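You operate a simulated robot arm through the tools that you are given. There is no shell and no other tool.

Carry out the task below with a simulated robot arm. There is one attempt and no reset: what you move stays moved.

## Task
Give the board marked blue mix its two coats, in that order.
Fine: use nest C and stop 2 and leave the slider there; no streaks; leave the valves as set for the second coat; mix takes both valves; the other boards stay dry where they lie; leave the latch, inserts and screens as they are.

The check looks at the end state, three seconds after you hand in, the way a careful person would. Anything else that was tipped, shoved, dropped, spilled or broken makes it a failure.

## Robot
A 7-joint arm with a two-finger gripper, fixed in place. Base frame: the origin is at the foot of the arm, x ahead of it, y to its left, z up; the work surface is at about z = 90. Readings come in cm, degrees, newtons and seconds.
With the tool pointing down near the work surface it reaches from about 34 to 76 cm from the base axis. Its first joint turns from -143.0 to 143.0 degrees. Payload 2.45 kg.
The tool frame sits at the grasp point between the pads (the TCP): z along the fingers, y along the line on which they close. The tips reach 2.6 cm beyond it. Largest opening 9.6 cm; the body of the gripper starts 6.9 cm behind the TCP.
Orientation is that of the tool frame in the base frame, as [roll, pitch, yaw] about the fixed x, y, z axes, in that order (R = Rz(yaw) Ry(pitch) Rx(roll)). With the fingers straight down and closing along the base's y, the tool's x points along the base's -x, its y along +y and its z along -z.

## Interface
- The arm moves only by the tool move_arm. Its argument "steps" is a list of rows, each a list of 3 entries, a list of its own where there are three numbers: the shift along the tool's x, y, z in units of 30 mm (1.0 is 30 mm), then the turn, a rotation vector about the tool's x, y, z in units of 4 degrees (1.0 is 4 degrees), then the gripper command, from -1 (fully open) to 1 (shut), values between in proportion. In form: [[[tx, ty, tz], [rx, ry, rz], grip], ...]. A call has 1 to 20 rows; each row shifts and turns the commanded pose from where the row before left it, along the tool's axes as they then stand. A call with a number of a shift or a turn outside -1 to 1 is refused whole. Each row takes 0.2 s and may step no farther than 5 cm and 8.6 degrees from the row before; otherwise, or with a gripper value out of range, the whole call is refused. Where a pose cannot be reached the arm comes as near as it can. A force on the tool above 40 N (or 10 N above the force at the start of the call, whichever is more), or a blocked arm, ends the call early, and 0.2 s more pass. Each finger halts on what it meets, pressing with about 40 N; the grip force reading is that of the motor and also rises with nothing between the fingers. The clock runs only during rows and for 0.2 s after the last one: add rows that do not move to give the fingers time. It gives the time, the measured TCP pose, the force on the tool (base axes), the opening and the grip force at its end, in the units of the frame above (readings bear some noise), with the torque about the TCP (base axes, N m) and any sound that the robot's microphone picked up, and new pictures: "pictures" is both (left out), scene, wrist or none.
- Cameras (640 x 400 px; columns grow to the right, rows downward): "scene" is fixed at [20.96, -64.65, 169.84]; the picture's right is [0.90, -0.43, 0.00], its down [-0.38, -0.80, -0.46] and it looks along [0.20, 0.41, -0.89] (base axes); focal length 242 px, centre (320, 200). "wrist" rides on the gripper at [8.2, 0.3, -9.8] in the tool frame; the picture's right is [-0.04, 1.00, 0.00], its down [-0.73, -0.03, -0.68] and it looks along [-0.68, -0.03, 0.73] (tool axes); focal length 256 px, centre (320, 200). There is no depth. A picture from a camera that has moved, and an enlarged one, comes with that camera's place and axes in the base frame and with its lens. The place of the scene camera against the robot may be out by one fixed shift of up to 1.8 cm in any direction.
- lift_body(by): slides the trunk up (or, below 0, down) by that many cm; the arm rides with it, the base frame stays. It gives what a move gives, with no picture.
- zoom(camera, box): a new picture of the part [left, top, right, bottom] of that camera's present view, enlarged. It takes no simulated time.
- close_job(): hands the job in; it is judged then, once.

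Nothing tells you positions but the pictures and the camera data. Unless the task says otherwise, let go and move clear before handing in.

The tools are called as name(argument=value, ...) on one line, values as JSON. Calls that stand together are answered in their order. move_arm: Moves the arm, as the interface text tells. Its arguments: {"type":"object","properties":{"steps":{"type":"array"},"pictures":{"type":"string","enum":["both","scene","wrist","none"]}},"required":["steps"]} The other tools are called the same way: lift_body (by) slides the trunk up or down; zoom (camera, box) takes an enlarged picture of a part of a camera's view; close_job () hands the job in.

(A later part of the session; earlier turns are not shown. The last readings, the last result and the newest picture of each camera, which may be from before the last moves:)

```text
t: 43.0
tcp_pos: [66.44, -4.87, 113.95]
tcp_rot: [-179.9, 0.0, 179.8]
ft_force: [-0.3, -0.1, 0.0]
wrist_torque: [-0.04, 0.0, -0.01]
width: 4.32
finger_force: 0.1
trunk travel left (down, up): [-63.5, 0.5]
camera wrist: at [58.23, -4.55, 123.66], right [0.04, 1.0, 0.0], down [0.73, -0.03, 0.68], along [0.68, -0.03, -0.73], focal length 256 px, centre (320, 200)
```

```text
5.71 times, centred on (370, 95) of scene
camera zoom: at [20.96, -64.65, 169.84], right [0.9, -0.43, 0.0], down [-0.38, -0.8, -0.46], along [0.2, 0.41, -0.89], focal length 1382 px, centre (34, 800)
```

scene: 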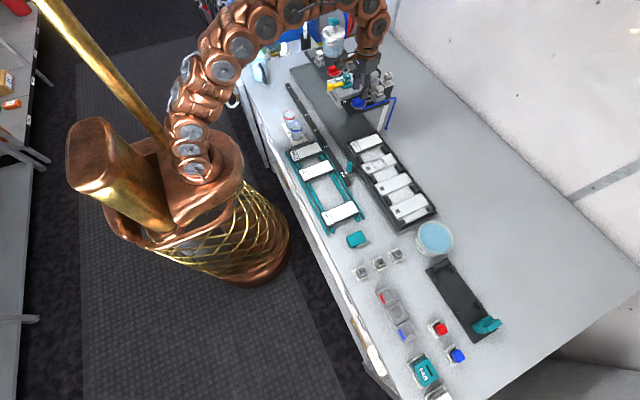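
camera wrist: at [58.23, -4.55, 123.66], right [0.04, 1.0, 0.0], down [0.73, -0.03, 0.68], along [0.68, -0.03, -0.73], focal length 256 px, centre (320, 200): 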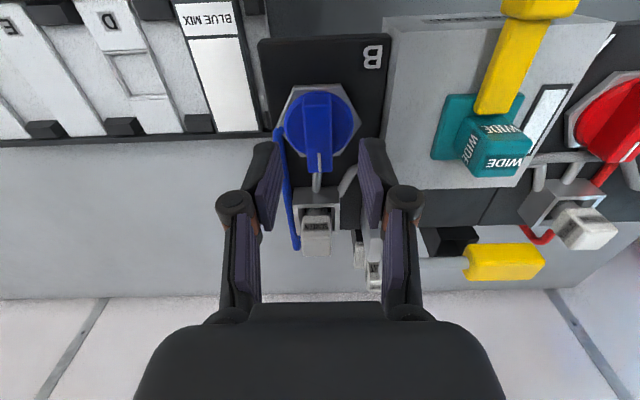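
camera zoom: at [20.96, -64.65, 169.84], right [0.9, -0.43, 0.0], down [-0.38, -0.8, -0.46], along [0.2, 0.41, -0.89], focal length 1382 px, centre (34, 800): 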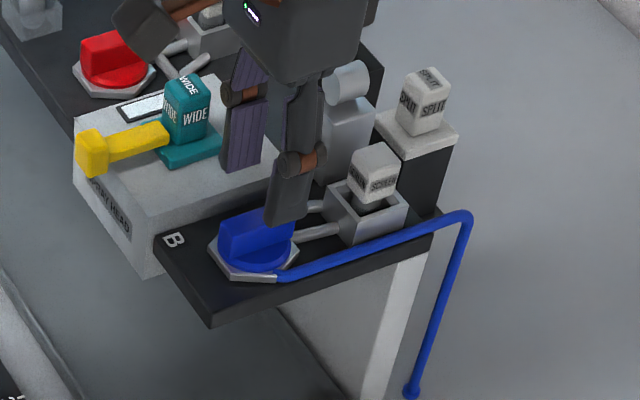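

Fingers are on both sides of the blue bar. I go down another 3.2 cm to straddle it.

move_arm(steps=[[[0.06, 0, 0.4], [0, 0, 0], 0.1], [[0, 0, 0.4], [0, 0, 0], 0.1], [[0, 0, 0.25], [0, 0, 0], 0.1], [[0, 0, 0], [0, 0, 0], 0.1]], pictures="both")

zoom(camera="scene", box=[340, 80, 400, 120])

zoom(camera="wrist", box=[220, 60, 420, 220])

```text
t: 44.0
tcp_pos: [66.08, -4.93, 110.79]
tcp_rot: [180.0, -0.1, 179.9]
ft_force: [-0.5, 0.3, -0.6]
wrist_torque: [0.03, 0.02, 0.01]
width: 4.29
finger_force: 0.0
trunk travel left (down, up): [-63.5, 0.5]
camera wrist: at [57.97, -4.56, 120.55], right [0.04, 1.0, 0.0], down [0.73, -0.03, 0.68], along [0.68, -0.03, -0.73], focal length 256 px, centre (320, 200)
```

scene: 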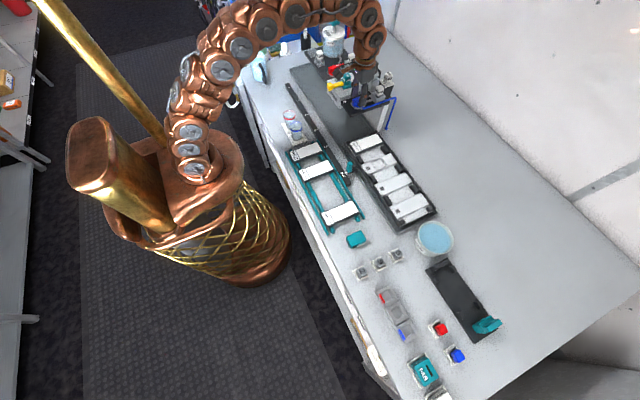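
wrist: 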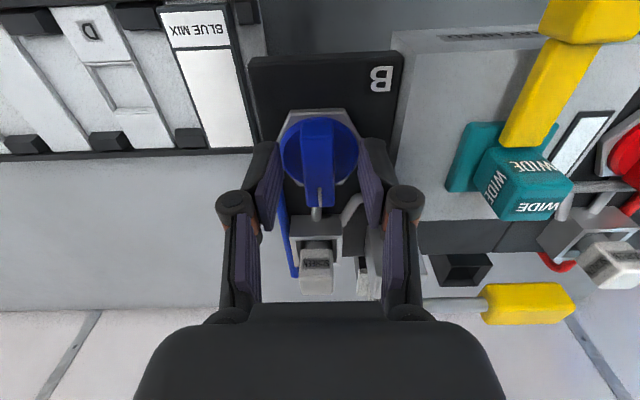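

```text
10.00 times, centred on (370, 100) of scene
camera zoom: at [20.96, -64.65, 169.84], right [0.9, -0.43, 0.0], down [-0.38, -0.8, -0.46], along [0.2, 0.41, -0.89], focal length 2418 px, centre (-180, 1200)
```

zoom: 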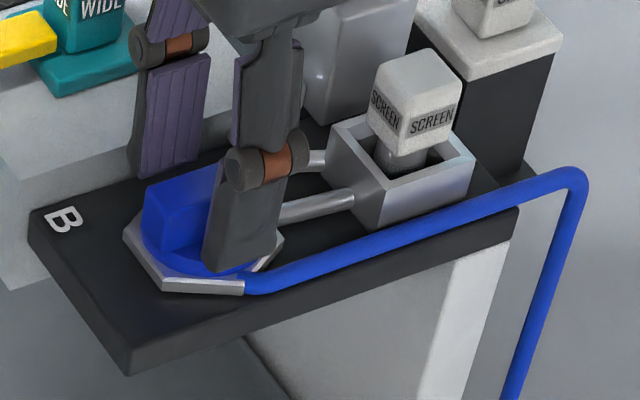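

```text
2.50 times, centred on (320, 140) of wrist
camera zoom: at [57.97, -4.56, 120.55], right [0.04, 1.0, 0.0], down [0.73, -0.03, 0.68], along [0.68, -0.03, -0.73], focal length 640 px, centre (320, 350)
```

zoom: 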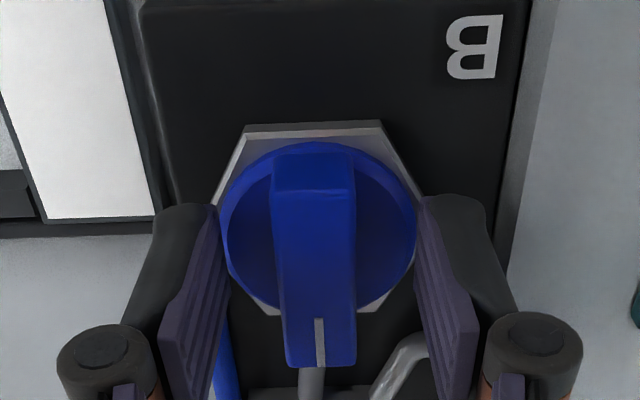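

Fingers straddle the bar just above the knob disc. I close on it.

move_arm(steps=[[[0, 0, 0], [0, 0, 0], 0.4], [[0, 0, 0], [0, 0, 0], 0.6], [[0, 0, 0], [0, 0, 0], 0.8], [[0, 0, 0], [0, 0, 0], 0.8], [[0, 0, 0], [0, 0, 0], 0.8]], pictures="wrist")

```text
t: 45.2
tcp_pos: [66.11, -4.96, 110.75]
tcp_rot: [180.0, -0.1, 179.9]
ft_force: [-0.6, -3.8, 0.0]
wrist_torque: [-0.18, 0.04, 0.04]
width: 1.71
finger_force: 42.3
trunk travel left (down, up): [-63.5, 0.5]
camera wrist: at [57.97, -4.63, 120.56], right [0.04, 1.0, 0.0], down [0.73, -0.03, 0.68], along [0.68, -0.03, -0.73], focal length 256 px, centre (320, 200)
```

wrist: 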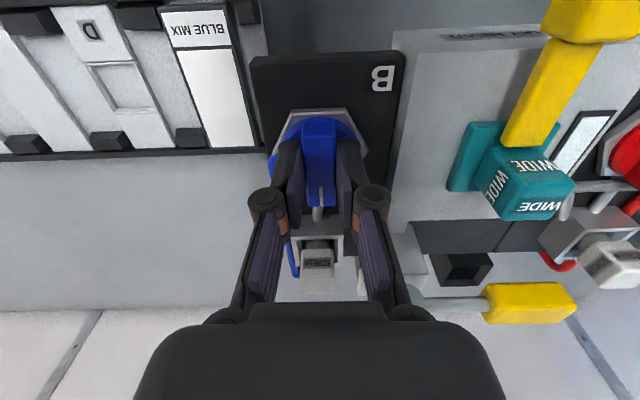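

Knob gripped (1.7 cm). I test a small counter-clockwise turn and read the torque.

move_arm(steps=[[[0, 0, 0], [0, 0, -0.5], 0.8], [[0, 0, 0], [0, 0, -1], 0.8], [[0, 0, 0], [0, 0, -1], 0.8], [[0, 0, 0], [0, 0, 0], 0.8]], pictures="wrist")

zoom(camera="scene", box=[330, 60, 410, 120])

```text
t: 46.2
tcp_pos: [65.96, -5.03, 110.84]
tcp_rot: [-180.0, -0.1, -170.1]
ft_force: [-3.6, -6.7, -5.5]
wrist_torque: [-0.2, 0.15, -1.53]
width: 2.05
finger_force: 44.9
trunk travel left (down, up): [-63.5, 0.5]
camera wrist: at [58.0, -6.06, 120.58], right [-0.13, 0.99, 0.0], down [0.73, 0.1, 0.68], along [0.67, 0.09, -0.73], focal length 256 px, centre (320, 200)
```

wrist: 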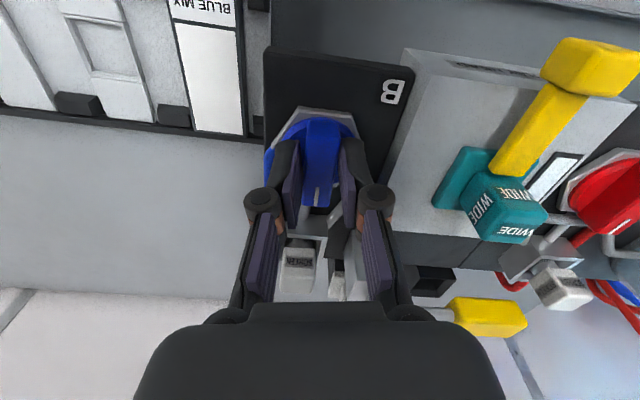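

```text
6.67 times, centred on (370, 90) of scene
camera zoom: at [20.96, -64.65, 169.84], right [0.9, -0.43, 0.0], down [-0.38, -0.8, -0.46], along [0.2, 0.41, -0.89], focal length 1612 px, centre (-13, 933)
```

zoom: 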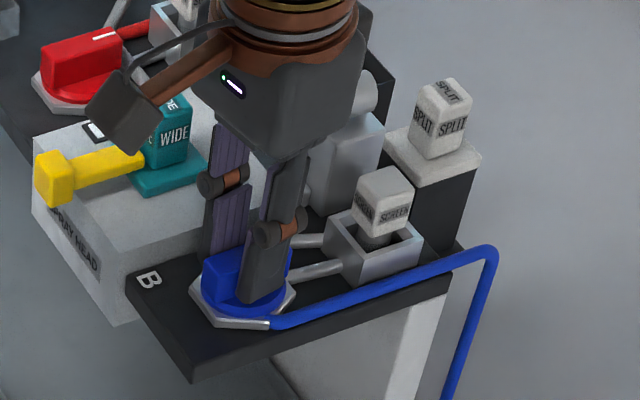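

Torque of −1.5 Nm and spread fingers show it is at its stop counter-clockwise. I turn back and try clockwise.

move_arm(steps=[[[0, 0, 0], [0, 0, 1], 0.8], [[0, 0, 0], [0, 0, 1], 0.8], [[0, 0, 0], [0, 0, 0.5], 0.8], [[0, 0, 0], [0, 0, 1], 0.8], [[0, 0, 0], [0, 0, 1], 0.8], [[0, 0, 0], [0, 0, 1], 0.8], [[0, 0, 0], [0, 0, 0], 0.8]], pictures="wrist")

zoom(camera="scene", box=[330, 60, 410, 120])

```text
t: 47.8
tcp_pos: [66.22, -4.89, 110.8]
tcp_rot: [-180.0, 0.1, 167.9]
ft_force: [11.1, -6.1, -13.2]
wrist_torque: [-0.36, -1.28, -0.03]
width: 1.7
finger_force: 42.5
trunk travel left (down, up): [-63.5, 0.5]
camera wrist: at [58.27, -2.87, 120.59], right [0.25, 0.97, 0.0], down [0.71, -0.18, 0.68], along [0.66, -0.17, -0.73], focal length 256 px, centre (320, 200)
```

wrist: 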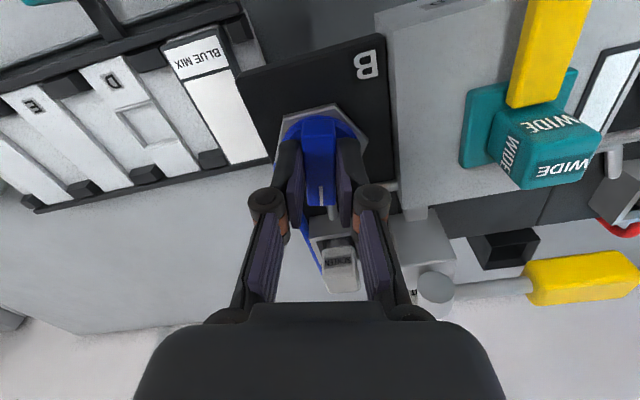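

```text
6.67 times, centred on (370, 90) of scene
camera zoom: at [20.96, -64.65, 169.84], right [0.9, -0.43, 0.0], down [-0.38, -0.8, -0.46], along [0.2, 0.41, -0.89], focal length 1612 px, centre (-13, 933)
```

zoom: 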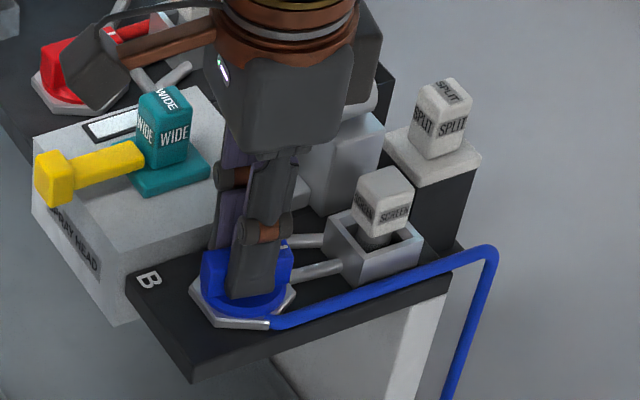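

Clockwise turns freely with zero torque. I continue clockwise, checking forces midway.

move_arm(steps=[[[0.03, 0, 0.03], [0, 0, 1], 0.8], [[0, 0, 0], [0, 0, 1], 0.8], [[0, 0, 0], [0, 0, 1], 0.8], [[0, 0, 0], [0, 0, 1], 0.8], [[0, 0, 0], [0, 0, 1], 0.8], [[0, 0, 0], [0, 0, 1], 0.8], [[0, 0, 0], [0, 0, 1], 0.8], [[0, 0, 0], [0, 0, 1], 0.8], [[0, 0, 0], [0, 0, 0], 0.8]], pictures="wrist")

zoom(camera="scene", box=[330, 60, 410, 120])

```text
t: 49.6
tcp_pos: [66.19, -4.68, 110.86]
tcp_rot: [179.8, 0.2, 136.4]
ft_force: [17.0, 3.6, 3.0]
wrist_torque: [0.76, 0.15, 0.05]
width: 1.71
finger_force: 42.6
trunk travel left (down, up): [-63.5, 0.5]
stopped in row 9: the force on the tool passed its limit at 41 N (the readings are from after the stop); the commanded pose is now the measured one
camera wrist: at [60.5, 1.12, 120.56], right [0.72, 0.7, 0.01], down [0.51, -0.53, 0.68], along [0.48, -0.49, -0.73], focal length 256 px, centre (320, 200)
```

wrist: 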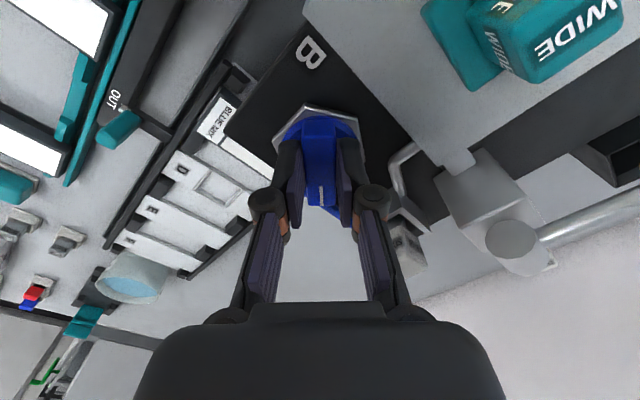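

```text
6.67 times, centred on (370, 90) of scene
camera zoom: at [20.96, -64.65, 169.84], right [0.9, -0.43, 0.0], down [-0.38, -0.8, -0.46], along [0.2, 0.41, -0.89], focal length 1612 px, centre (-13, 933)
```

zoom: 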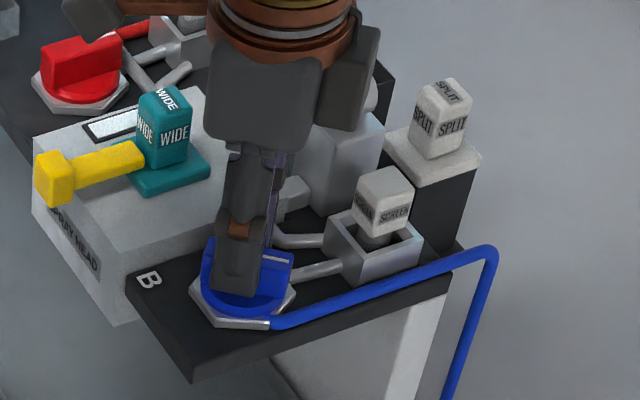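

The knob turned about 44° before lateral force built up because my grip is slightly off its axis. I comply a little in the direction of the force and check.

move_arm(steps=[[[-0.04, 0.04, 0], [0, 0, 0], 0.8], [[0, 0, 0], [0, 0, 0], 0.8]], pictures="none")

```text
t: 50.2
tcp_pos: [66.26, -4.69, 110.79]
tcp_rot: [179.8, 0.1, 136.3]
ft_force: [9.6, 5.5, -2.0]
wrist_torque: [-0.79, -1.17, 0.03]
width: 1.7
finger_force: 42.5
trunk travel left (down, up): [-63.5, 0.5]
```

move_arm(steps=[[[-0.02, 0.06, 0], [0, 0, 0], 0.8], [[0, 0.04, 0], [0, 0, 0], 0.8], [[0, 0, 0], [0, 0, 0], 0.8]], pictures="none")

```text
t: 51.0
tcp_pos: [66.22, -4.67, 110.82]
tcp_rot: [-180.0, 0.0, 136.2]
ft_force: [-18.3, -4.0, -9.3]
wrist_torque: [-0.43, 0.25, -0.03]
width: 1.72
finger_force: 42.6
trunk travel left (down, up): [-63.5, 0.5]
```

move_arm(steps=[[[0.02, -0.055, 0], [0, 0, 0], 0.8], [[0, 0, 0], [0, 0, 0], 0.8]], pictures="none")

```text
t: 51.6
tcp_pos: [66.22, -4.79, 110.76]
tcp_rot: [179.9, 0.0, 136.4]
ft_force: [-11.9, -5.4, -15.2]
wrist_torque: [0.69, 1.01, -0.05]
width: 1.71
finger_force: 42.7
trunk travel left (down, up): [-63.5, 0.5]
```

Forces are fluctuating; I'll release the knob, look at where it sits relative to the fingers and re-centre.

move_arm(steps=[[[0, 0, 0], [0, 0, 0], 0.4], [[0, 0, 0], [0, 0, 0], 0.2], [[0, 0, 0], [0, 0, 0], 0.2], [[0, 0, 0], [0, 0, 0], 0.2]], pictures="both")

zoom(camera="wrist", box=[220, 60, 420, 220])

zoom(camera="scene", box=[340, 80, 400, 120])

```text
t: 52.6
tcp_pos: [66.23, -4.65, 110.91]
tcp_rot: [179.8, 0.2, 136.4]
ft_force: [-0.4, -0.2, 0.7]
wrist_torque: [0.0, -0.01, -0.01]
width: 3.84
finger_force: 0.1
trunk travel left (down, up): [-63.5, 0.5]
camera wrist: at [60.58, 1.19, 120.65], right [0.72, 0.7, 0.0], down [0.51, -0.53, 0.68], along [0.48, -0.49, -0.73], focal length 256 px, centre (320, 200)
```

scene: 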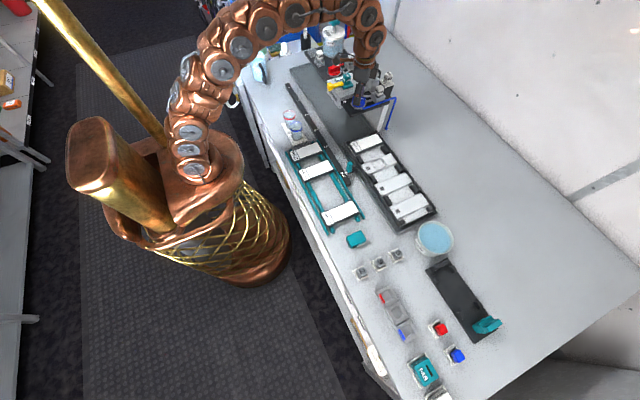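
wrist: 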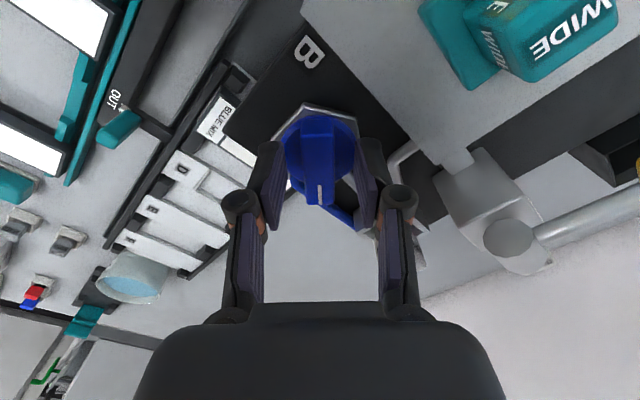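

```text
2.50 times, centred on (320, 140) of wrist
camera zoom: at [60.58, 1.19, 120.65], right [0.72, 0.7, 0.0], down [0.51, -0.53, 0.68], along [0.48, -0.49, -0.73], focal length 640 px, centre (320, 350)
```

zoom: 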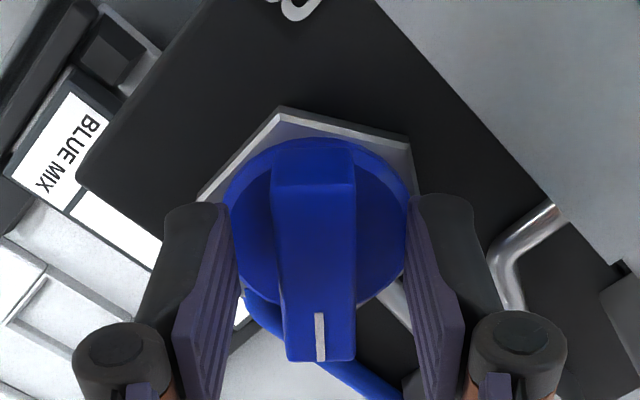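

```text
10.00 times, centred on (370, 100) of scene
camera zoom: at [20.96, -64.65, 169.84], right [0.9, -0.43, 0.0], down [-0.38, -0.8, -0.46], along [0.2, 0.41, -0.89], focal length 2418 px, centre (-180, 1200)
```

zoom: 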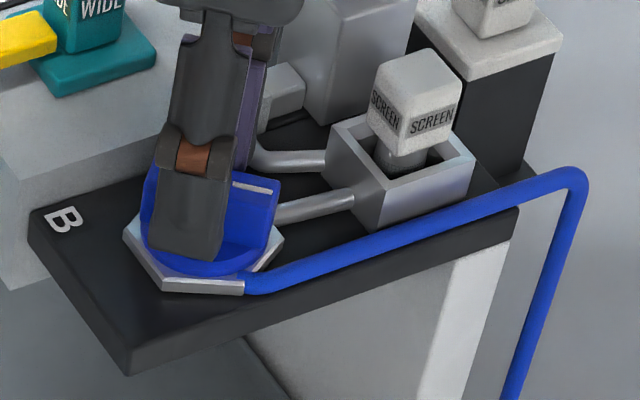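

Comparing the two views, the true knob axis is about [66.5,-4.98] — I was 4 mm short along the bar. I recentre, regrip and continue clockwise.

move_arm(steps=[[[-0.14, -0.017, 0], [0, 0, 0], 0.2], [[0, 0, 0], [0, 0, 0], 0.2], [[0, 0, 0], [0, 0, 0], 0.5], [[0, 0, 0], [0, 0, 0], 0.8], [[0, 0, 0], [0, 0, 0], 0.8], [[0, 0, 0], [0, 0, 0], 0.8], [[0, 0, 0], [0, 0, 0.5], 0.8], [[0, 0, 0], [0, 0, 1], 0.8], [[0, 0, 0], [0, 0, 0], 0.8]], pictures="none")

```text
t: 54.6
tcp_pos: [66.52, -5.0, 110.99]
tcp_rot: [179.9, 0.1, 130.3]
ft_force: [-1.7, 1.2, 0.8]
wrist_torque: [-0.51, -0.4, 0.0]
width: 1.71
finger_force: 42.7
trunk travel left (down, up): [-63.5, 0.5]
```

Low forces now. I keep turning towards 90°.

move_arm(steps=[[[0, 0, 0], [0, 0, 1], 0.8], [[0, 0, 0], [0, 0, 1], 0.8], [[0, 0, 0], [0, 0, 1], 0.8], [[0, 0, 0], [0, 0, 1], 0.8], [[0, 0, 0], [0, 0, 1], 0.8], [[0, 0, 0], [0, 0, 1], 0.8], [[0, 0, 0], [0, 0, 1], 0.8], [[0, 0, 0], [0, 0, 1], 0.8], [[0, 0, 0], [0, 0, 0], 0.8]], pictures="wrist")

zoom(camera="scene", box=[330, 60, 410, 120])

```text
t: 56.6
tcp_pos: [66.5, -5.02, 110.96]
tcp_rot: [179.6, 0.1, 98.3]
ft_force: [-14.9, 3.6, 3.4]
wrist_torque: [-0.72, 0.23, -0.04]
width: 1.7
finger_force: 42.5
trunk travel left (down, up): [-63.5, 0.5]
camera wrist: at [65.6, 3.11, 120.7], right [0.99, 0.1, 0.01], down [0.07, -0.73, 0.68], along [0.07, -0.67, -0.73], focal length 256 px, centre (320, 200)
```

wrist: 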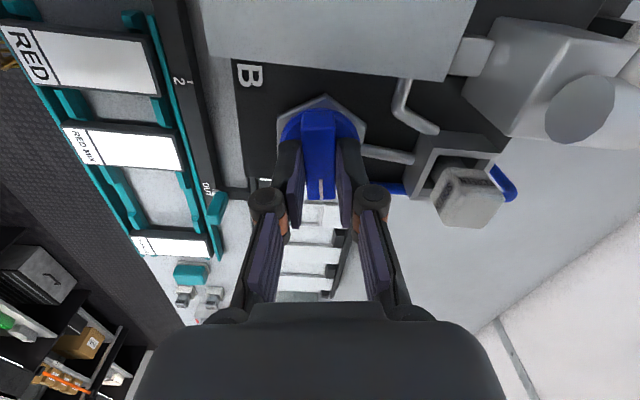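

```text
6.67 times, centred on (370, 90) of scene
camera zoom: at [20.96, -64.65, 169.84], right [0.9, -0.43, 0.0], down [-0.38, -0.8, -0.46], along [0.2, 0.41, -0.89], focal length 1612 px, centre (-13, 933)
```

zoom: 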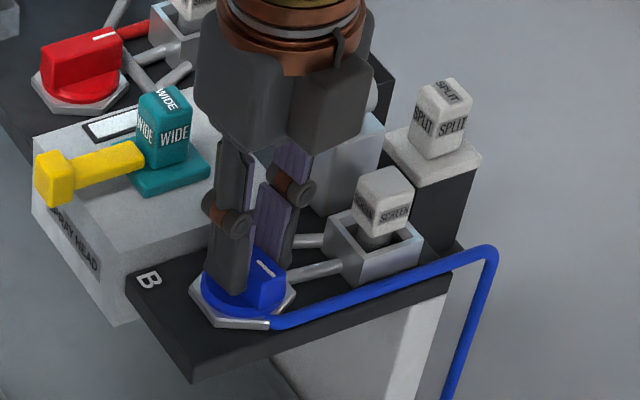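

The mark has turned to ~82° (pointing −y). I relieve the side force slightly and turn the last degrees to feel the end stop.

move_arm(steps=[[[0, -0.04, 0], [0, 0, 1], 0.8], [[0, 0, 0], [0, 0, 1], 0.8], [[0, 0, 0], [0, 0, 0.5], 0.8], [[0, 0, 0], [0, 0, 0], 0.8]], pictures="none")

```text
t: 57.6
tcp_pos: [66.61, -5.01, 110.92]
tcp_rot: [179.5, 0.0, 88.4]
ft_force: [-5.1, 0.8, 3.4]
wrist_torque: [-0.38, 0.15, 1.18]
width: 1.69
finger_force: 42.8
trunk travel left (down, up): [-63.5, 0.5]
```

An end stop is felt at 90°. I back off the torque, release, rise and inspect the valve and sight glass.

move_arm(steps=[[[0, 0, 0], [0, 0, -0.4], 0.8], [[0, 0, 0], [0, 0, 0], 0.5], [[0, 0, 0], [0, 0, 0], 0.2], [[0, 0, 0], [0, 0, 0], 0.2], [[0, 0, -0.4], [0, 0, 0], 0.2], [[0, 0, -0.6], [0, 0, 0], 0.2], [[0, 0, -0.6], [0, 0, 0], 0.2], [[0, 0, 0], [0, 0, 0], 0.2]], pictures="both")

zoom(camera="scene", box=[320, 50, 410, 120])

zoom(camera="wrist", box=[200, 0, 440, 220])

```text
t: 59.4
tcp_pos: [66.33, -5.12, 115.85]
tcp_rot: [179.8, 0.0, 90.0]
ft_force: [-0.1, 0.7, -0.4]
wrist_torque: [0.01, 0.0, 0.02]
width: 3.85
finger_force: 0.0
trunk travel left (down, up): [-63.5, 0.5]
camera wrist: at [66.7, 3.03, 125.49], right [1.0, -0.04, 0.0], down [-0.03, -0.73, 0.68], along [-0.03, -0.68, -0.73], focal length 256 px, centre (320, 200)
```

scene: 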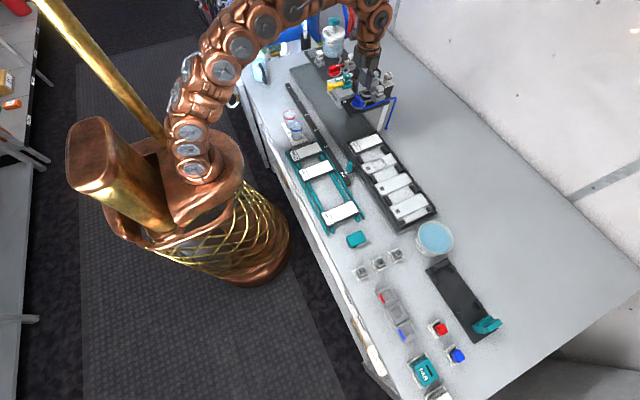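
wrist: 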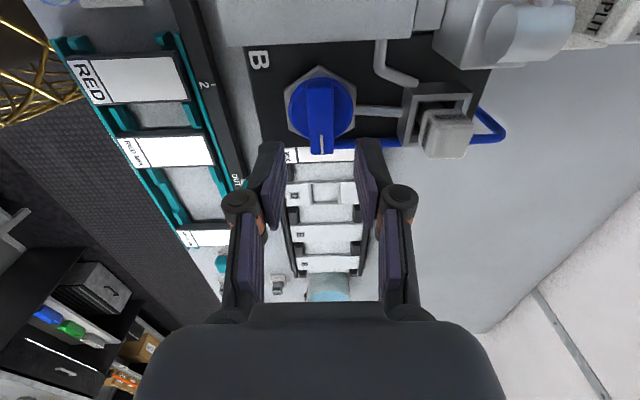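

```text
5.71 times, centred on (365, 85) of scene
camera zoom: at [20.96, -64.65, 169.84], right [0.9, -0.43, 0.0], down [-0.38, -0.8, -0.46], along [0.2, 0.41, -0.89], focal length 1382 px, centre (63, 857)
```

zoom: 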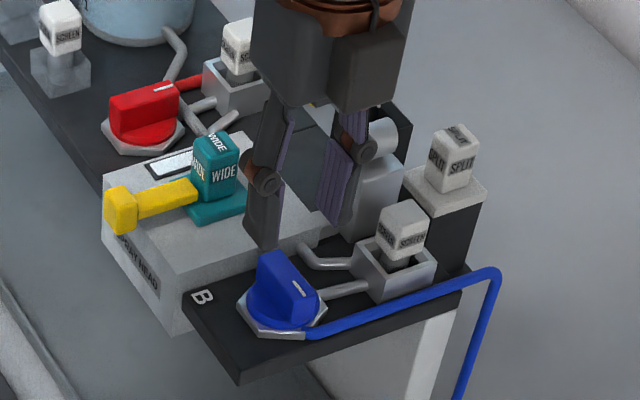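

```text
1.82 times, centred on (320, 110) of wrist
camera zoom: at [66.7, 3.03, 125.49], right [1.0, -0.04, 0.0], down [-0.03, -0.73, 0.68], along [-0.03, -0.68, -0.73], focal length 465 px, centre (320, 364)
```

zoom: 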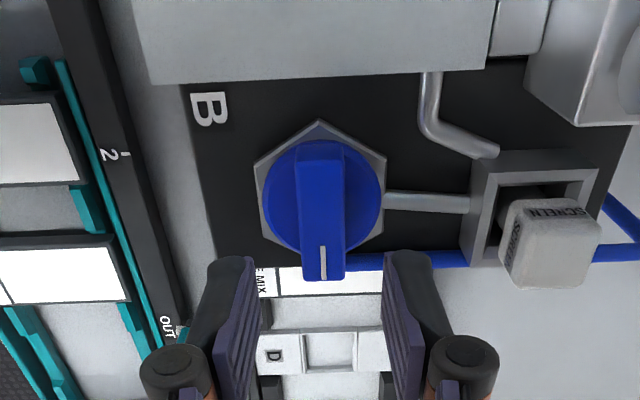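

The blue knob now points across its outlet pipe. I need to know which position is open, so I enlarge the valve bases and the sight glass for any markings.

zoom(camera="wrist", box=[270, 50, 370, 160])

zoom(camera="scene", box=[335, 60, 365, 85])

zoom(camera="scene", box=[348, 88, 388, 115])

```text
3.64 times, centred on (320, 105) of wrist
camera zoom: at [66.7, 3.03, 125.49], right [1.0, -0.04, 0.0], down [-0.03, -0.73, 0.68], along [-0.03, -0.68, -0.73], focal length 931 px, centre (320, 546)
```

zoom: 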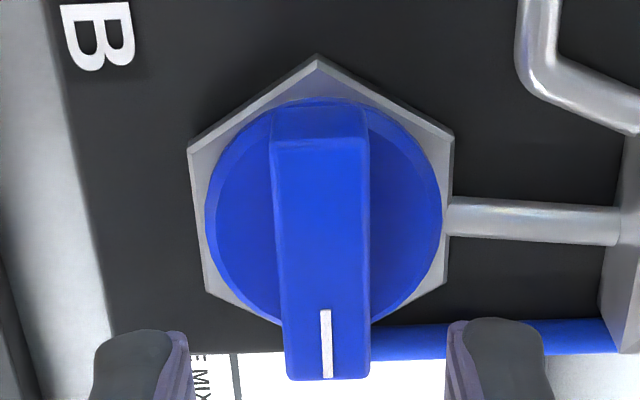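

```text
16.00 times, centred on (350, 72) of scene
camera zoom: at [20.96, -64.65, 169.84], right [0.9, -0.43, 0.0], down [-0.38, -0.8, -0.46], along [0.2, 0.41, -0.89], focal length 3868 px, centre (-160, 2240)
```

zoom: 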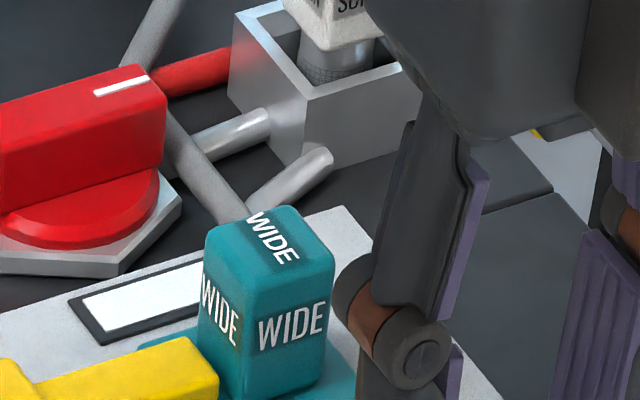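

```text
14.81 times, centred on (368, 102) of scene
camera zoom: at [20.96, -64.65, 169.84], right [0.9, -0.43, 0.0], down [-0.38, -0.8, -0.46], along [0.2, 0.41, -0.89], focal length 3582 px, centre (-391, 1659)
```

zoom: 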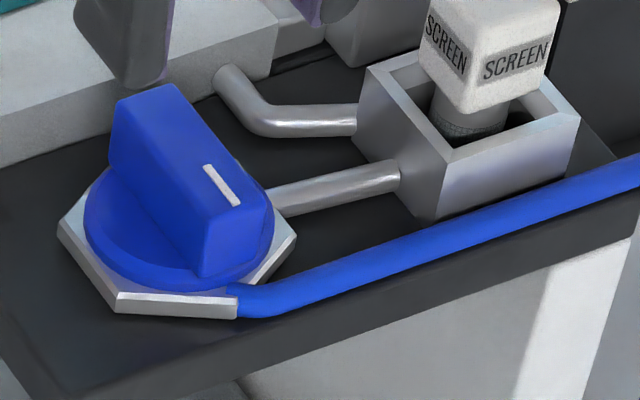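

No text on the valves. The bar lay along its outlet pipe at the start and turns clockwise to across the pipe, which by plumbing convention means it started open and clockwise shuts it; so I return blue to along-the-pipe and will treat red likewise, verifying with the sight glass while the slider is still out.

move_arm(steps=[[[0.02, 0.03, 0.6], [0, 0, 0], 0.2], [[0, 0, 0.6], [0, 0, 0], 0.2], [[0, 0, 0.42], [0, 0, 0], 0.2], [[0, 0, 0], [0, 0, 0], 0.4], [[0, 0, 0], [0, 0, 0], 0.6], [[0, 0, 0], [0, 0, 0], 0.8], [[0, 0, 0], [0, 0, 0], 0.8], [[0, 0, 0], [0, 0, 0], 0.8]], pictures="wrist")

```text
t: 61.2
tcp_pos: [66.46, -5.1, 110.85]
tcp_rot: [179.8, 0.0, 89.9]
ft_force: [-4.2, 0.2, -2.1]
wrist_torque: [0.06, 0.11, 0.02]
width: 1.73
finger_force: 42.1
trunk travel left (down, up): [-63.5, 0.5]
camera wrist: at [66.8, 3.13, 120.69], right [1.0, -0.04, 0.0], down [-0.03, -0.73, 0.68], along [-0.03, -0.68, -0.73], focal length 256 px, centre (320, 200)
```

wrist: 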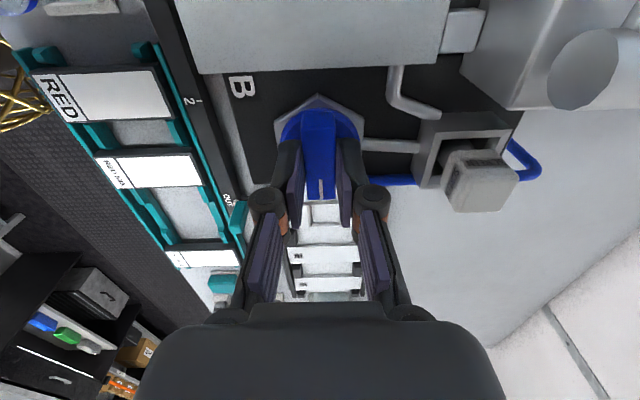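

move_arm(steps=[[[0, -0.015, 0], [0, 0, -0.5], 0.8], [[0, 0, 0], [0, 0, -1], 0.8], [[0, 0, 0], [0, 0, -1], 0.8], [[0, 0, 0], [0, 0, -1], 0.8], [[0, 0, 0], [0, 0, -1], 0.8], [[0, 0, 0], [0, 0, -1], 0.8], [[0, 0, 0], [0, 0, -1], 0.8], [[0, 0, 0], [0, 0, -1], 0.8], [[0, 0, 0], [0, 0, -1], 0.8], [[0, 0, 0], [0, 0, -1], 0.8], [[0, 0, 0], [0, 0, 0], 0.8]], pictures="none")

```text
t: 63.6
tcp_pos: [66.55, -5.09, 111.0]
tcp_rot: [179.7, 0.2, 128.0]
ft_force: [1.4, -4.7, 16.0]
wrist_torque: [0.32, 0.32, -0.01]
width: 1.7
finger_force: 42.4
trunk travel left (down, up): [-63.5, 0.5]
```

move_arm(steps=[[[0, 0, -0.03], [0, 0, -1], 0.8], [[0, 0, 0], [0, 0, -1], 0.8], [[0, 0, 0], [0, 0, -1], 0.8], [[0, 0, 0], [0, 0, -1], 0.8], [[0, 0, 0], [0, 0, -1], 0.8], [[0, 0, 0], [0, 0, -1], 0.8], [[0, 0, 0], [0, 0, 0], 0.8]], pictures="none")

```text
t: 65.2
tcp_pos: [66.44, -5.05, 110.85]
tcp_rot: [179.9, 0.2, 152.1]
ft_force: [1.0, -2.7, 10.9]
wrist_torque: [-0.01, 0.08, -0.02]
width: 1.73
finger_force: 42.6
trunk travel left (down, up): [-63.5, 0.5]
```

move_arm(steps=[[[0, 0, -0.02], [0, 0, -1], 0.8], [[0, 0, 0], [0, 0, -1], 0.8], [[0, 0, 0], [0, 0, -1], 0.8], [[0, 0, 0], [0, 0, -1], 0.8], [[0, 0, 0], [0, 0, -1], 0.8], [[0, 0, 0], [0, 0, -1], 0.8], [[0, 0, 0], [0, 0, -1], 0.8], [[0, 0, 0], [0, 0, -0.3], 0.8], [[0, 0, 0], [0, 0, 0], 0.8]], pictures="wrist")

```text
t: 67.2
tcp_pos: [66.58, -5.13, 110.92]
tcp_rot: [-179.9, 0.1, -178.7]
ft_force: [-0.3, 2.5, -16.1]
wrist_torque: [0.06, -0.25, -0.88]
width: 1.7
finger_force: 42.9
trunk travel left (down, up): [-63.5, 0.5]
camera wrist: at [58.37, -4.82, 120.66], right [0.02, 1.0, 0.0], down [0.73, -0.01, 0.68], along [0.68, -0.01, -0.73], focal length 256 px, centre (320, 200)
```

wrist: 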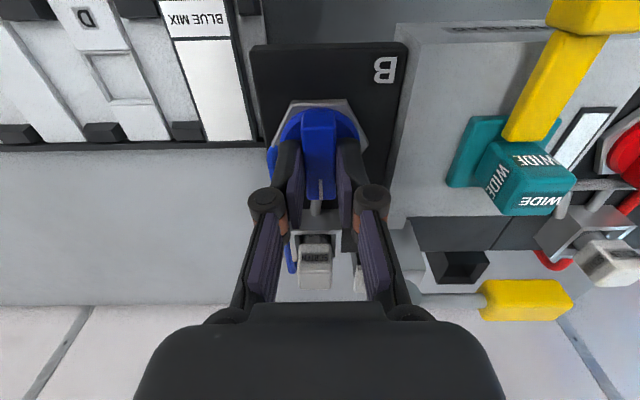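

Blue is back along its pipe (at its stop). I release, rise, and move over to the red knob at about [66.5, 15.1].

move_arm(steps=[[[0, 0, 0.02], [0, 0, 0.3], 0.8], [[0, 0, 0], [0, 0, 0], 0.5], [[0, 0, 0], [0, 0, 0], 0.2], [[0, 0, 0], [0, 0, 0], 0.2], [[0, 0, -0.5], [0, 0, 0], 0.2], [[0, 0, -0.7], [0, 0, 0], 0.2], [[0, 0, -0.7], [0, 0, 0], 0.2], [[0, 0, -0.5], [0, 0, 0], 0.2], [[0, 0.9, 0], [0, 0, 0], 0.2], [[0, 0.9, 0], [0, 0, 0], 0.2], [[0, 0.9, 0], [0, 0, 0], 0.2], [[0, 0.9, 0], [0, 0, 0], 0.2], [[0, 0.9, 0], [0, 0, 0], 0.2], [[0, 0.9, 0], [0, 0, 0], 0.2], [[0, 0.9, 0], [0, 0, 0], 0.2], [[0, 0.43, 0], [0, 0, 0], 0.2], [[0, 0, 0], [0, 0, 0], 0.2]], pictures="both")

zoom(camera="wrist", box=[160, 0, 480, 220])

zoom(camera="scene", box=[310, 10, 410, 110])

```text
t: 70.8
tcp_pos: [66.63, 15.17, 118.17]
tcp_rot: [-180.0, 0.3, 179.9]
ft_force: [0.6, 0.6, 0.4]
wrist_torque: [0.01, -0.01, -0.01]
width: 3.85
finger_force: 0.0
trunk travel left (down, up): [-63.5, 0.5]
camera wrist: at [58.39, 15.62, 127.88], right [0.04, 1.0, 0.0], down [0.73, -0.03, 0.68], along [0.68, -0.03, -0.73], focal length 256 px, centre (320, 200)
```

scene: 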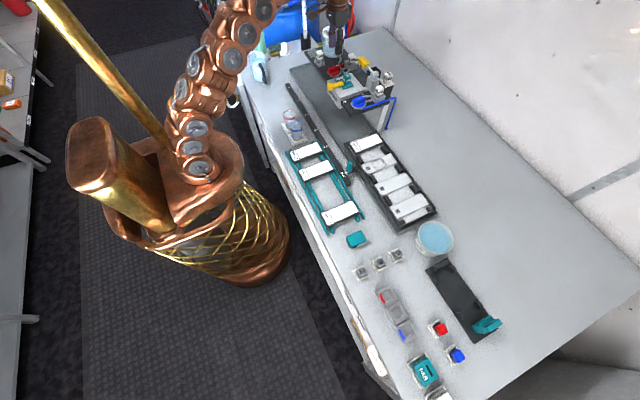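
wrist: 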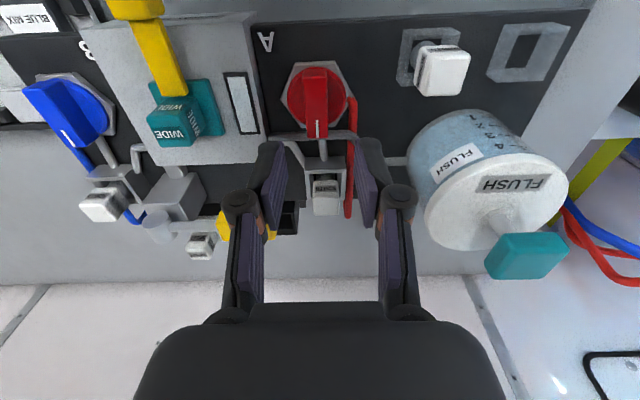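

```text
1.82 times, centred on (320, 110) of wrist
camera zoom: at [58.39, 15.62, 127.88], right [0.04, 1.0, 0.0], down [0.73, -0.03, 0.68], along [0.68, -0.03, -0.73], focal length 465 px, centre (320, 364)
```

zoom: 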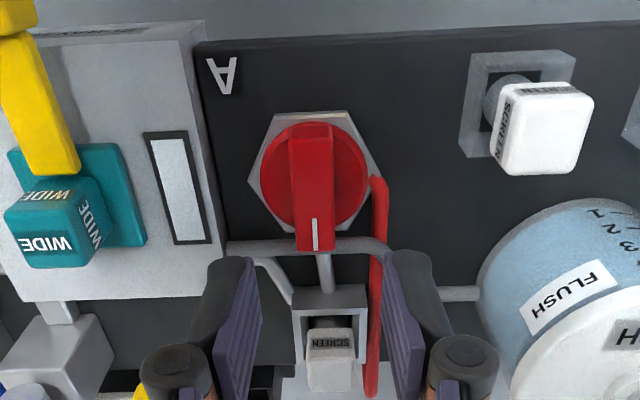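

```text
4.00 times, centred on (360, 60) of scene
camera zoom: at [20.96, -64.65, 169.84], right [0.9, -0.43, 0.0], down [-0.38, -0.8, -0.46], along [0.2, 0.41, -0.89], focal length 967 px, centre (160, 760)
```

zoom: 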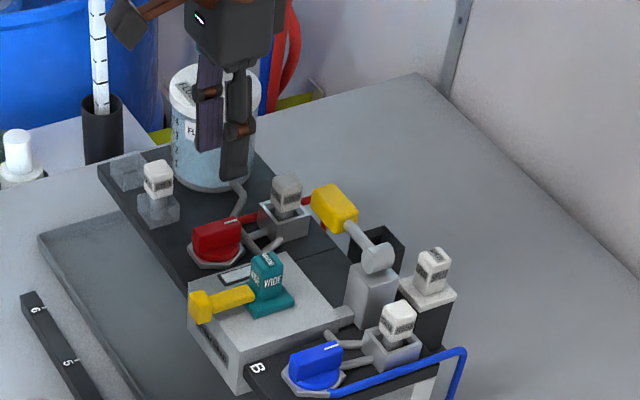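

The red knob is below; the flush feed pipe runs close behind it, so I grip a little higher and keep the opening small. Descending onto the red bar.

move_arm(steps=[[[0.02, -0.04, 0.8], [0, 0, 0], 0.3], [[0, 0, 0.8], [0, 0, 0], 0.3], [[0, 0, 0.5], [0, 0, 0], 0.3], [[0, 0, 0.25], [0, 0, 0], 0.3], [[0, 0, 0], [0, 0, 0], 0.3]], pictures="both")

zoom(camera="wrist", box=[220, 60, 420, 220])

zoom(camera="scene", box=[320, 40, 390, 100])

```text
t: 72.0
tcp_pos: [66.57, 15.11, 111.13]
tcp_rot: [180.0, 0.2, 180.0]
ft_force: [-0.6, 1.3, -0.1]
wrist_torque: [0.01, -0.05, 0.0]
width: 3.37
finger_force: 0.1
trunk travel left (down, up): [-63.5, 0.5]
camera wrist: at [58.4, 15.45, 120.83], right [0.04, 1.0, 0.0], down [0.73, -0.03, 0.68], along [0.68, -0.03, -0.73], focal length 256 px, centre (320, 200)
```

scene: 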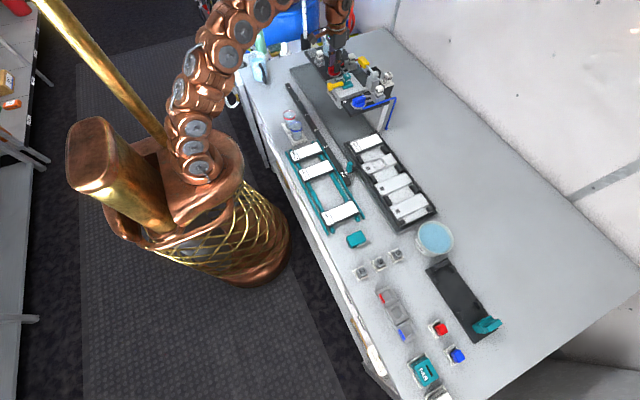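
wrist: 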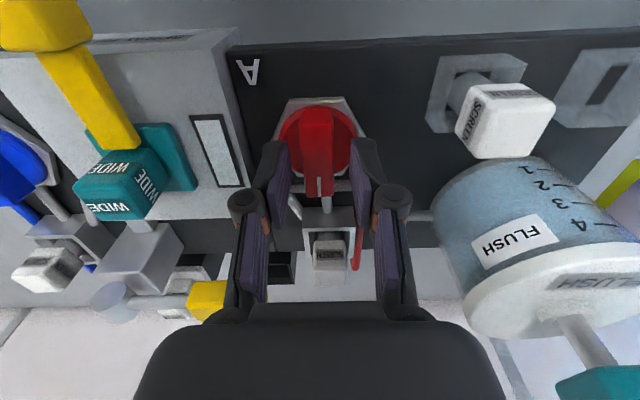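

```text
2.50 times, centred on (320, 140) of wrist
camera zoom: at [58.4, 15.45, 120.83], right [0.04, 1.0, 0.0], down [0.73, -0.03, 0.68], along [0.68, -0.03, -0.73], focal length 640 px, centre (320, 350)
```

zoom: 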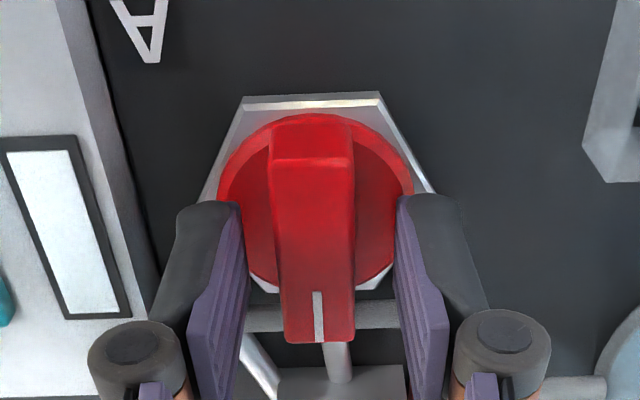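

```text
6.67 times, centred on (355, 70) of scene
camera zoom: at [20.96, -64.65, 169.84], right [0.9, -0.43, 0.0], down [-0.38, -0.8, -0.46], along [0.2, 0.41, -0.89], focal length 1612 px, centre (87, 1067)
```

zoom: 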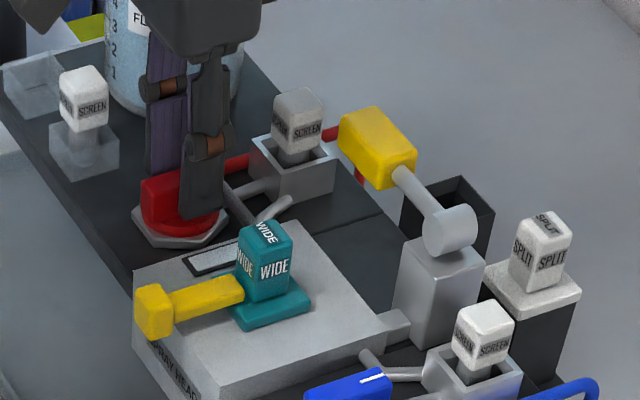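

The bar is nicely between the fingers. I grip the red knob and test a clockwise turn.

move_arm(steps=[[[0, -0.025, 0], [0, 0, 0], 0.5], [[0, 0, 0], [0, 0, 0], 0.8], [[0, 0, 0], [0, 0, 0], 0.8], [[0, 0, 0], [0, 0, 0], 0.8], [[0, 0, 0], [0, 0, 0.5], 0.8], [[0, 0, 0], [0, 0, 1], 0.8], [[0, 0, 0], [0, 0, 1], 0.8], [[0, 0, 0], [0, 0, 0], 0.8]], pictures="none")

```text
t: 73.8
tcp_pos: [66.51, 14.94, 111.02]
tcp_rot: [-180.0, 0.3, 169.9]
ft_force: [6.4, -2.0, 3.2]
wrist_torque: [0.1, 0.24, 0.0]
width: 1.71
finger_force: 43.0
trunk travel left (down, up): [-63.5, 0.5]
```

Red also turns freely clockwise. Continuing.

move_arm(steps=[[[0, 0, 0], [0, 0, 1], 0.8], [[0, 0, 0], [0, 0, 1], 0.8], [[0, 0, 0], [0, 0, 1], 0.8], [[0, 0, 0], [0, 0, 1], 0.8], [[0, 0, 0], [0, 0, 1], 0.8], [[0, 0, 0], [0, 0, 1], 0.8], [[0, 0, 0], [0, 0, 1], 0.8], [[0, 0, 0], [0, 0, 1], 0.8], [[0, 0, 0], [0, 0, 0], 0.8]], pictures="none")

```text
t: 75.8
tcp_pos: [66.55, 14.78, 111.2]
tcp_rot: [179.8, 0.2, 138.0]
ft_force: [11.7, 0.0, 15.2]
wrist_torque: [-0.54, -0.87, -0.04]
width: 1.72
finger_force: 42.5
trunk travel left (down, up): [-63.5, 0.5]
```

move_arm(steps=[[[-0.03, 0.03, -0.03], [0, 0, 1], 0.8], [[0, 0, 0], [0, 0, 1], 0.8], [[0, 0, 0], [0, 0, 1], 0.8], [[0, 0, 0], [0, 0, 1], 0.8], [[0, 0, 0], [0, 0, 1], 0.8], [[0, 0, 0], [0, 0, 1], 0.8], [[0, 0, 0], [0, 0, 0], 0.8]], pictures="none")

```text
t: 77.4
tcp_pos: [66.43, 14.96, 111.05]
tcp_rot: [179.9, 0.0, 113.8]
ft_force: [-10.3, -10.4, -7.8]
wrist_torque: [-0.84, 0.1, 0.01]
width: 1.72
finger_force: 42.5
trunk travel left (down, up): [-63.5, 0.5]
```

move_arm(steps=[[[-0.02, -0.045, 0], [0, 0, 1], 0.8], [[0, 0, 0], [0, 0, 1], 0.8], [[0, 0, 0], [0, 0, 1], 0.8], [[0, 0, 0], [0, 0, 1], 0.8], [[0, 0, 0], [0, 0, 1], 0.8], [[0, 0, 0], [0, 0, 0], 0.8]], pictures="none")

```text
t: 78.8
tcp_pos: [66.56, 14.97, 111.16]
tcp_rot: [179.9, 0.1, 94.0]
ft_force: [-15.7, -4.5, -22.3]
wrist_torque: [-0.44, 0.37, 0.0]
width: 1.72
finger_force: 43.0
trunk travel left (down, up): [-63.5, 0.5]
```

move_arm(steps=[[[-0.01, -0.045, 0.04], [0, 0, 1], 0.8], [[0, 0, 0], [0, 0, 0.4], 0.8], [[0, 0, 0], [0, 0, 0], 0.8]], pictures="wrist")

zoom(camera="scene", box=[320, 40, 390, 100])

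```text
t: 79.6
tcp_pos: [66.41, 14.91, 111.13]
tcp_rot: [179.7, -0.1, 88.4]
ft_force: [-8.2, 1.4, -8.4]
wrist_torque: [-0.04, 0.21, 1.15]
width: 1.73
finger_force: 42.6
trunk travel left (down, up): [-63.5, 0.5]
camera wrist: at [67.0, 23.07, 120.89], right [1.0, -0.07, 0.01], down [-0.05, -0.73, 0.68], along [-0.04, -0.68, -0.74], focal length 256 px, centre (320, 200)
```

wrist: 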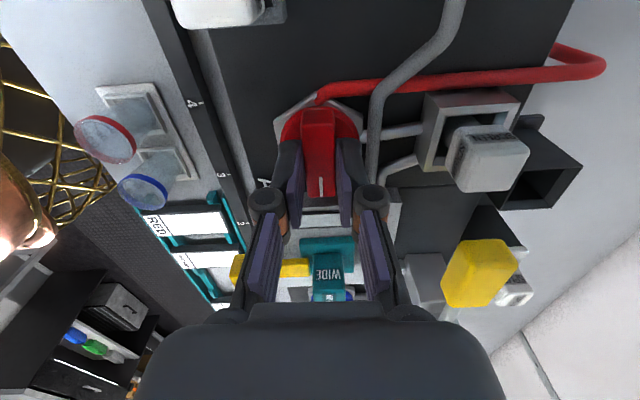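

```text
6.67 times, centred on (355, 70) of scene
camera zoom: at [20.96, -64.65, 169.84], right [0.9, -0.43, 0.0], down [-0.38, -0.8, -0.46], along [0.2, 0.41, -0.89], focal length 1612 px, centre (87, 1067)
```

zoom: 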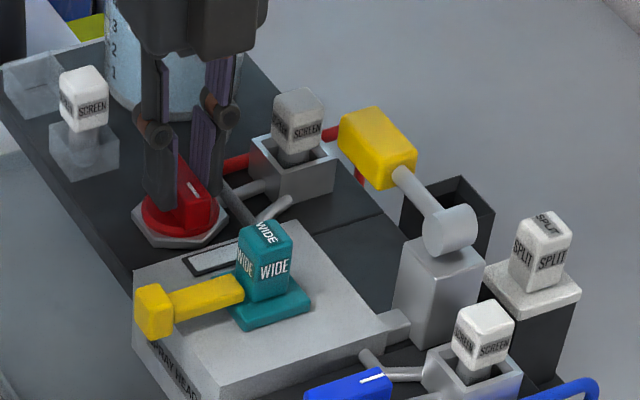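

Red is at its stop, now across its pipe. I release with a small opening, rise, and rotate the gripper back while looking at the result.

move_arm(steps=[[[0, 0, 0], [0, 0, -0.35], 0.8], [[0, 0, 0], [0, 0, 0], 0.6], [[0, 0, 0], [0, 0, 0], 0.45], [[0, 0, 0], [0, 0, 0], 0.45], [[0, 0, -0.4], [0, 0, 0], 0.45], [[0, 0, -0.7], [0, 0, 0], 0.45], [[0, 0, -0.7], [0, 0, 0], 0.45], [[0, 0, -0.5], [0, 0, -1], 0.45], [[0, 0, 0], [0, 0, -1], 0.45], [[0, 0, 0], [0, 0, -1], 0.45], [[0, 0, 0], [0, 0, -1], 0.45], [[0, 0, 0], [0, 0, -1], 0.45], [[0, 0, 0], [0, 0, -1], 0.45], [[0, 0, 0], [0, 0, -1], 0.45], [[0, 0, 0], [0, 0, -1], 0.45], [[0, 0, 0], [0, 0, -1], 0.45], [[0, 0, 0], [0, 0, -1], 0.45], [[0, 0, 0], [0, 0, -1], 0.45], [[0, 0, 0], [0, 0, -1], 0.45], [[0, 0, 0], [0, 0, -1], 0.45]], pictures="both")

zoom(camera="scene", box=[310, 20, 410, 110])

```text
t: 83.8
tcp_pos: [66.45, 14.92, 117.85]
tcp_rot: [179.7, 0.2, 141.8]
ft_force: [-1.0, -0.4, -0.2]
wrist_torque: [-0.02, -0.02, 0.03]
width: 2.62
finger_force: 0.0
trunk travel left (down, up): [-63.5, 0.5]
camera wrist: at [60.15, 20.22, 127.65], right [0.65, 0.76, 0.0], down [0.56, -0.48, 0.68], along [0.52, -0.44, -0.73], focal length 256 px, centre (320, 200)
```

scene: 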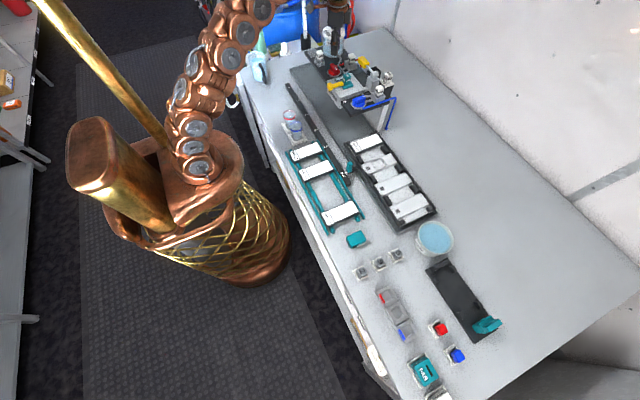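
wrist: 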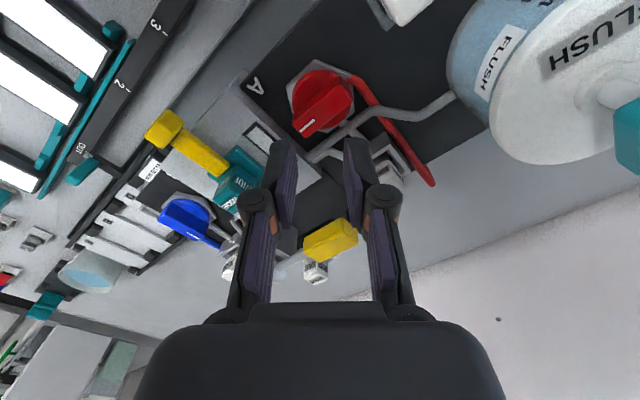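

```text
4.44 times, centred on (360, 65) of scene
camera zoom: at [20.96, -64.65, 169.84], right [0.9, -0.43, 0.0], down [-0.38, -0.8, -0.46], along [0.2, 0.41, -0.89], focal length 1074 px, centre (142, 800)
```

zoom: 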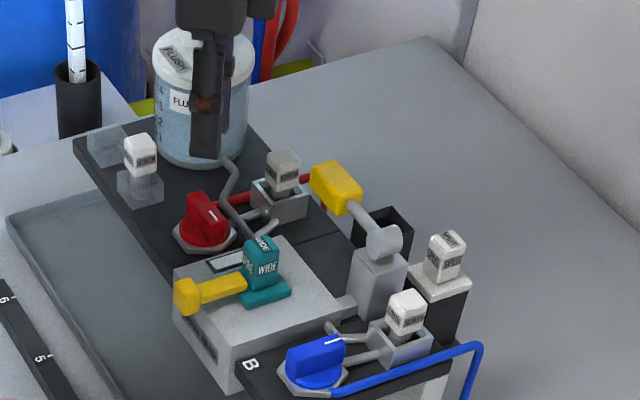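

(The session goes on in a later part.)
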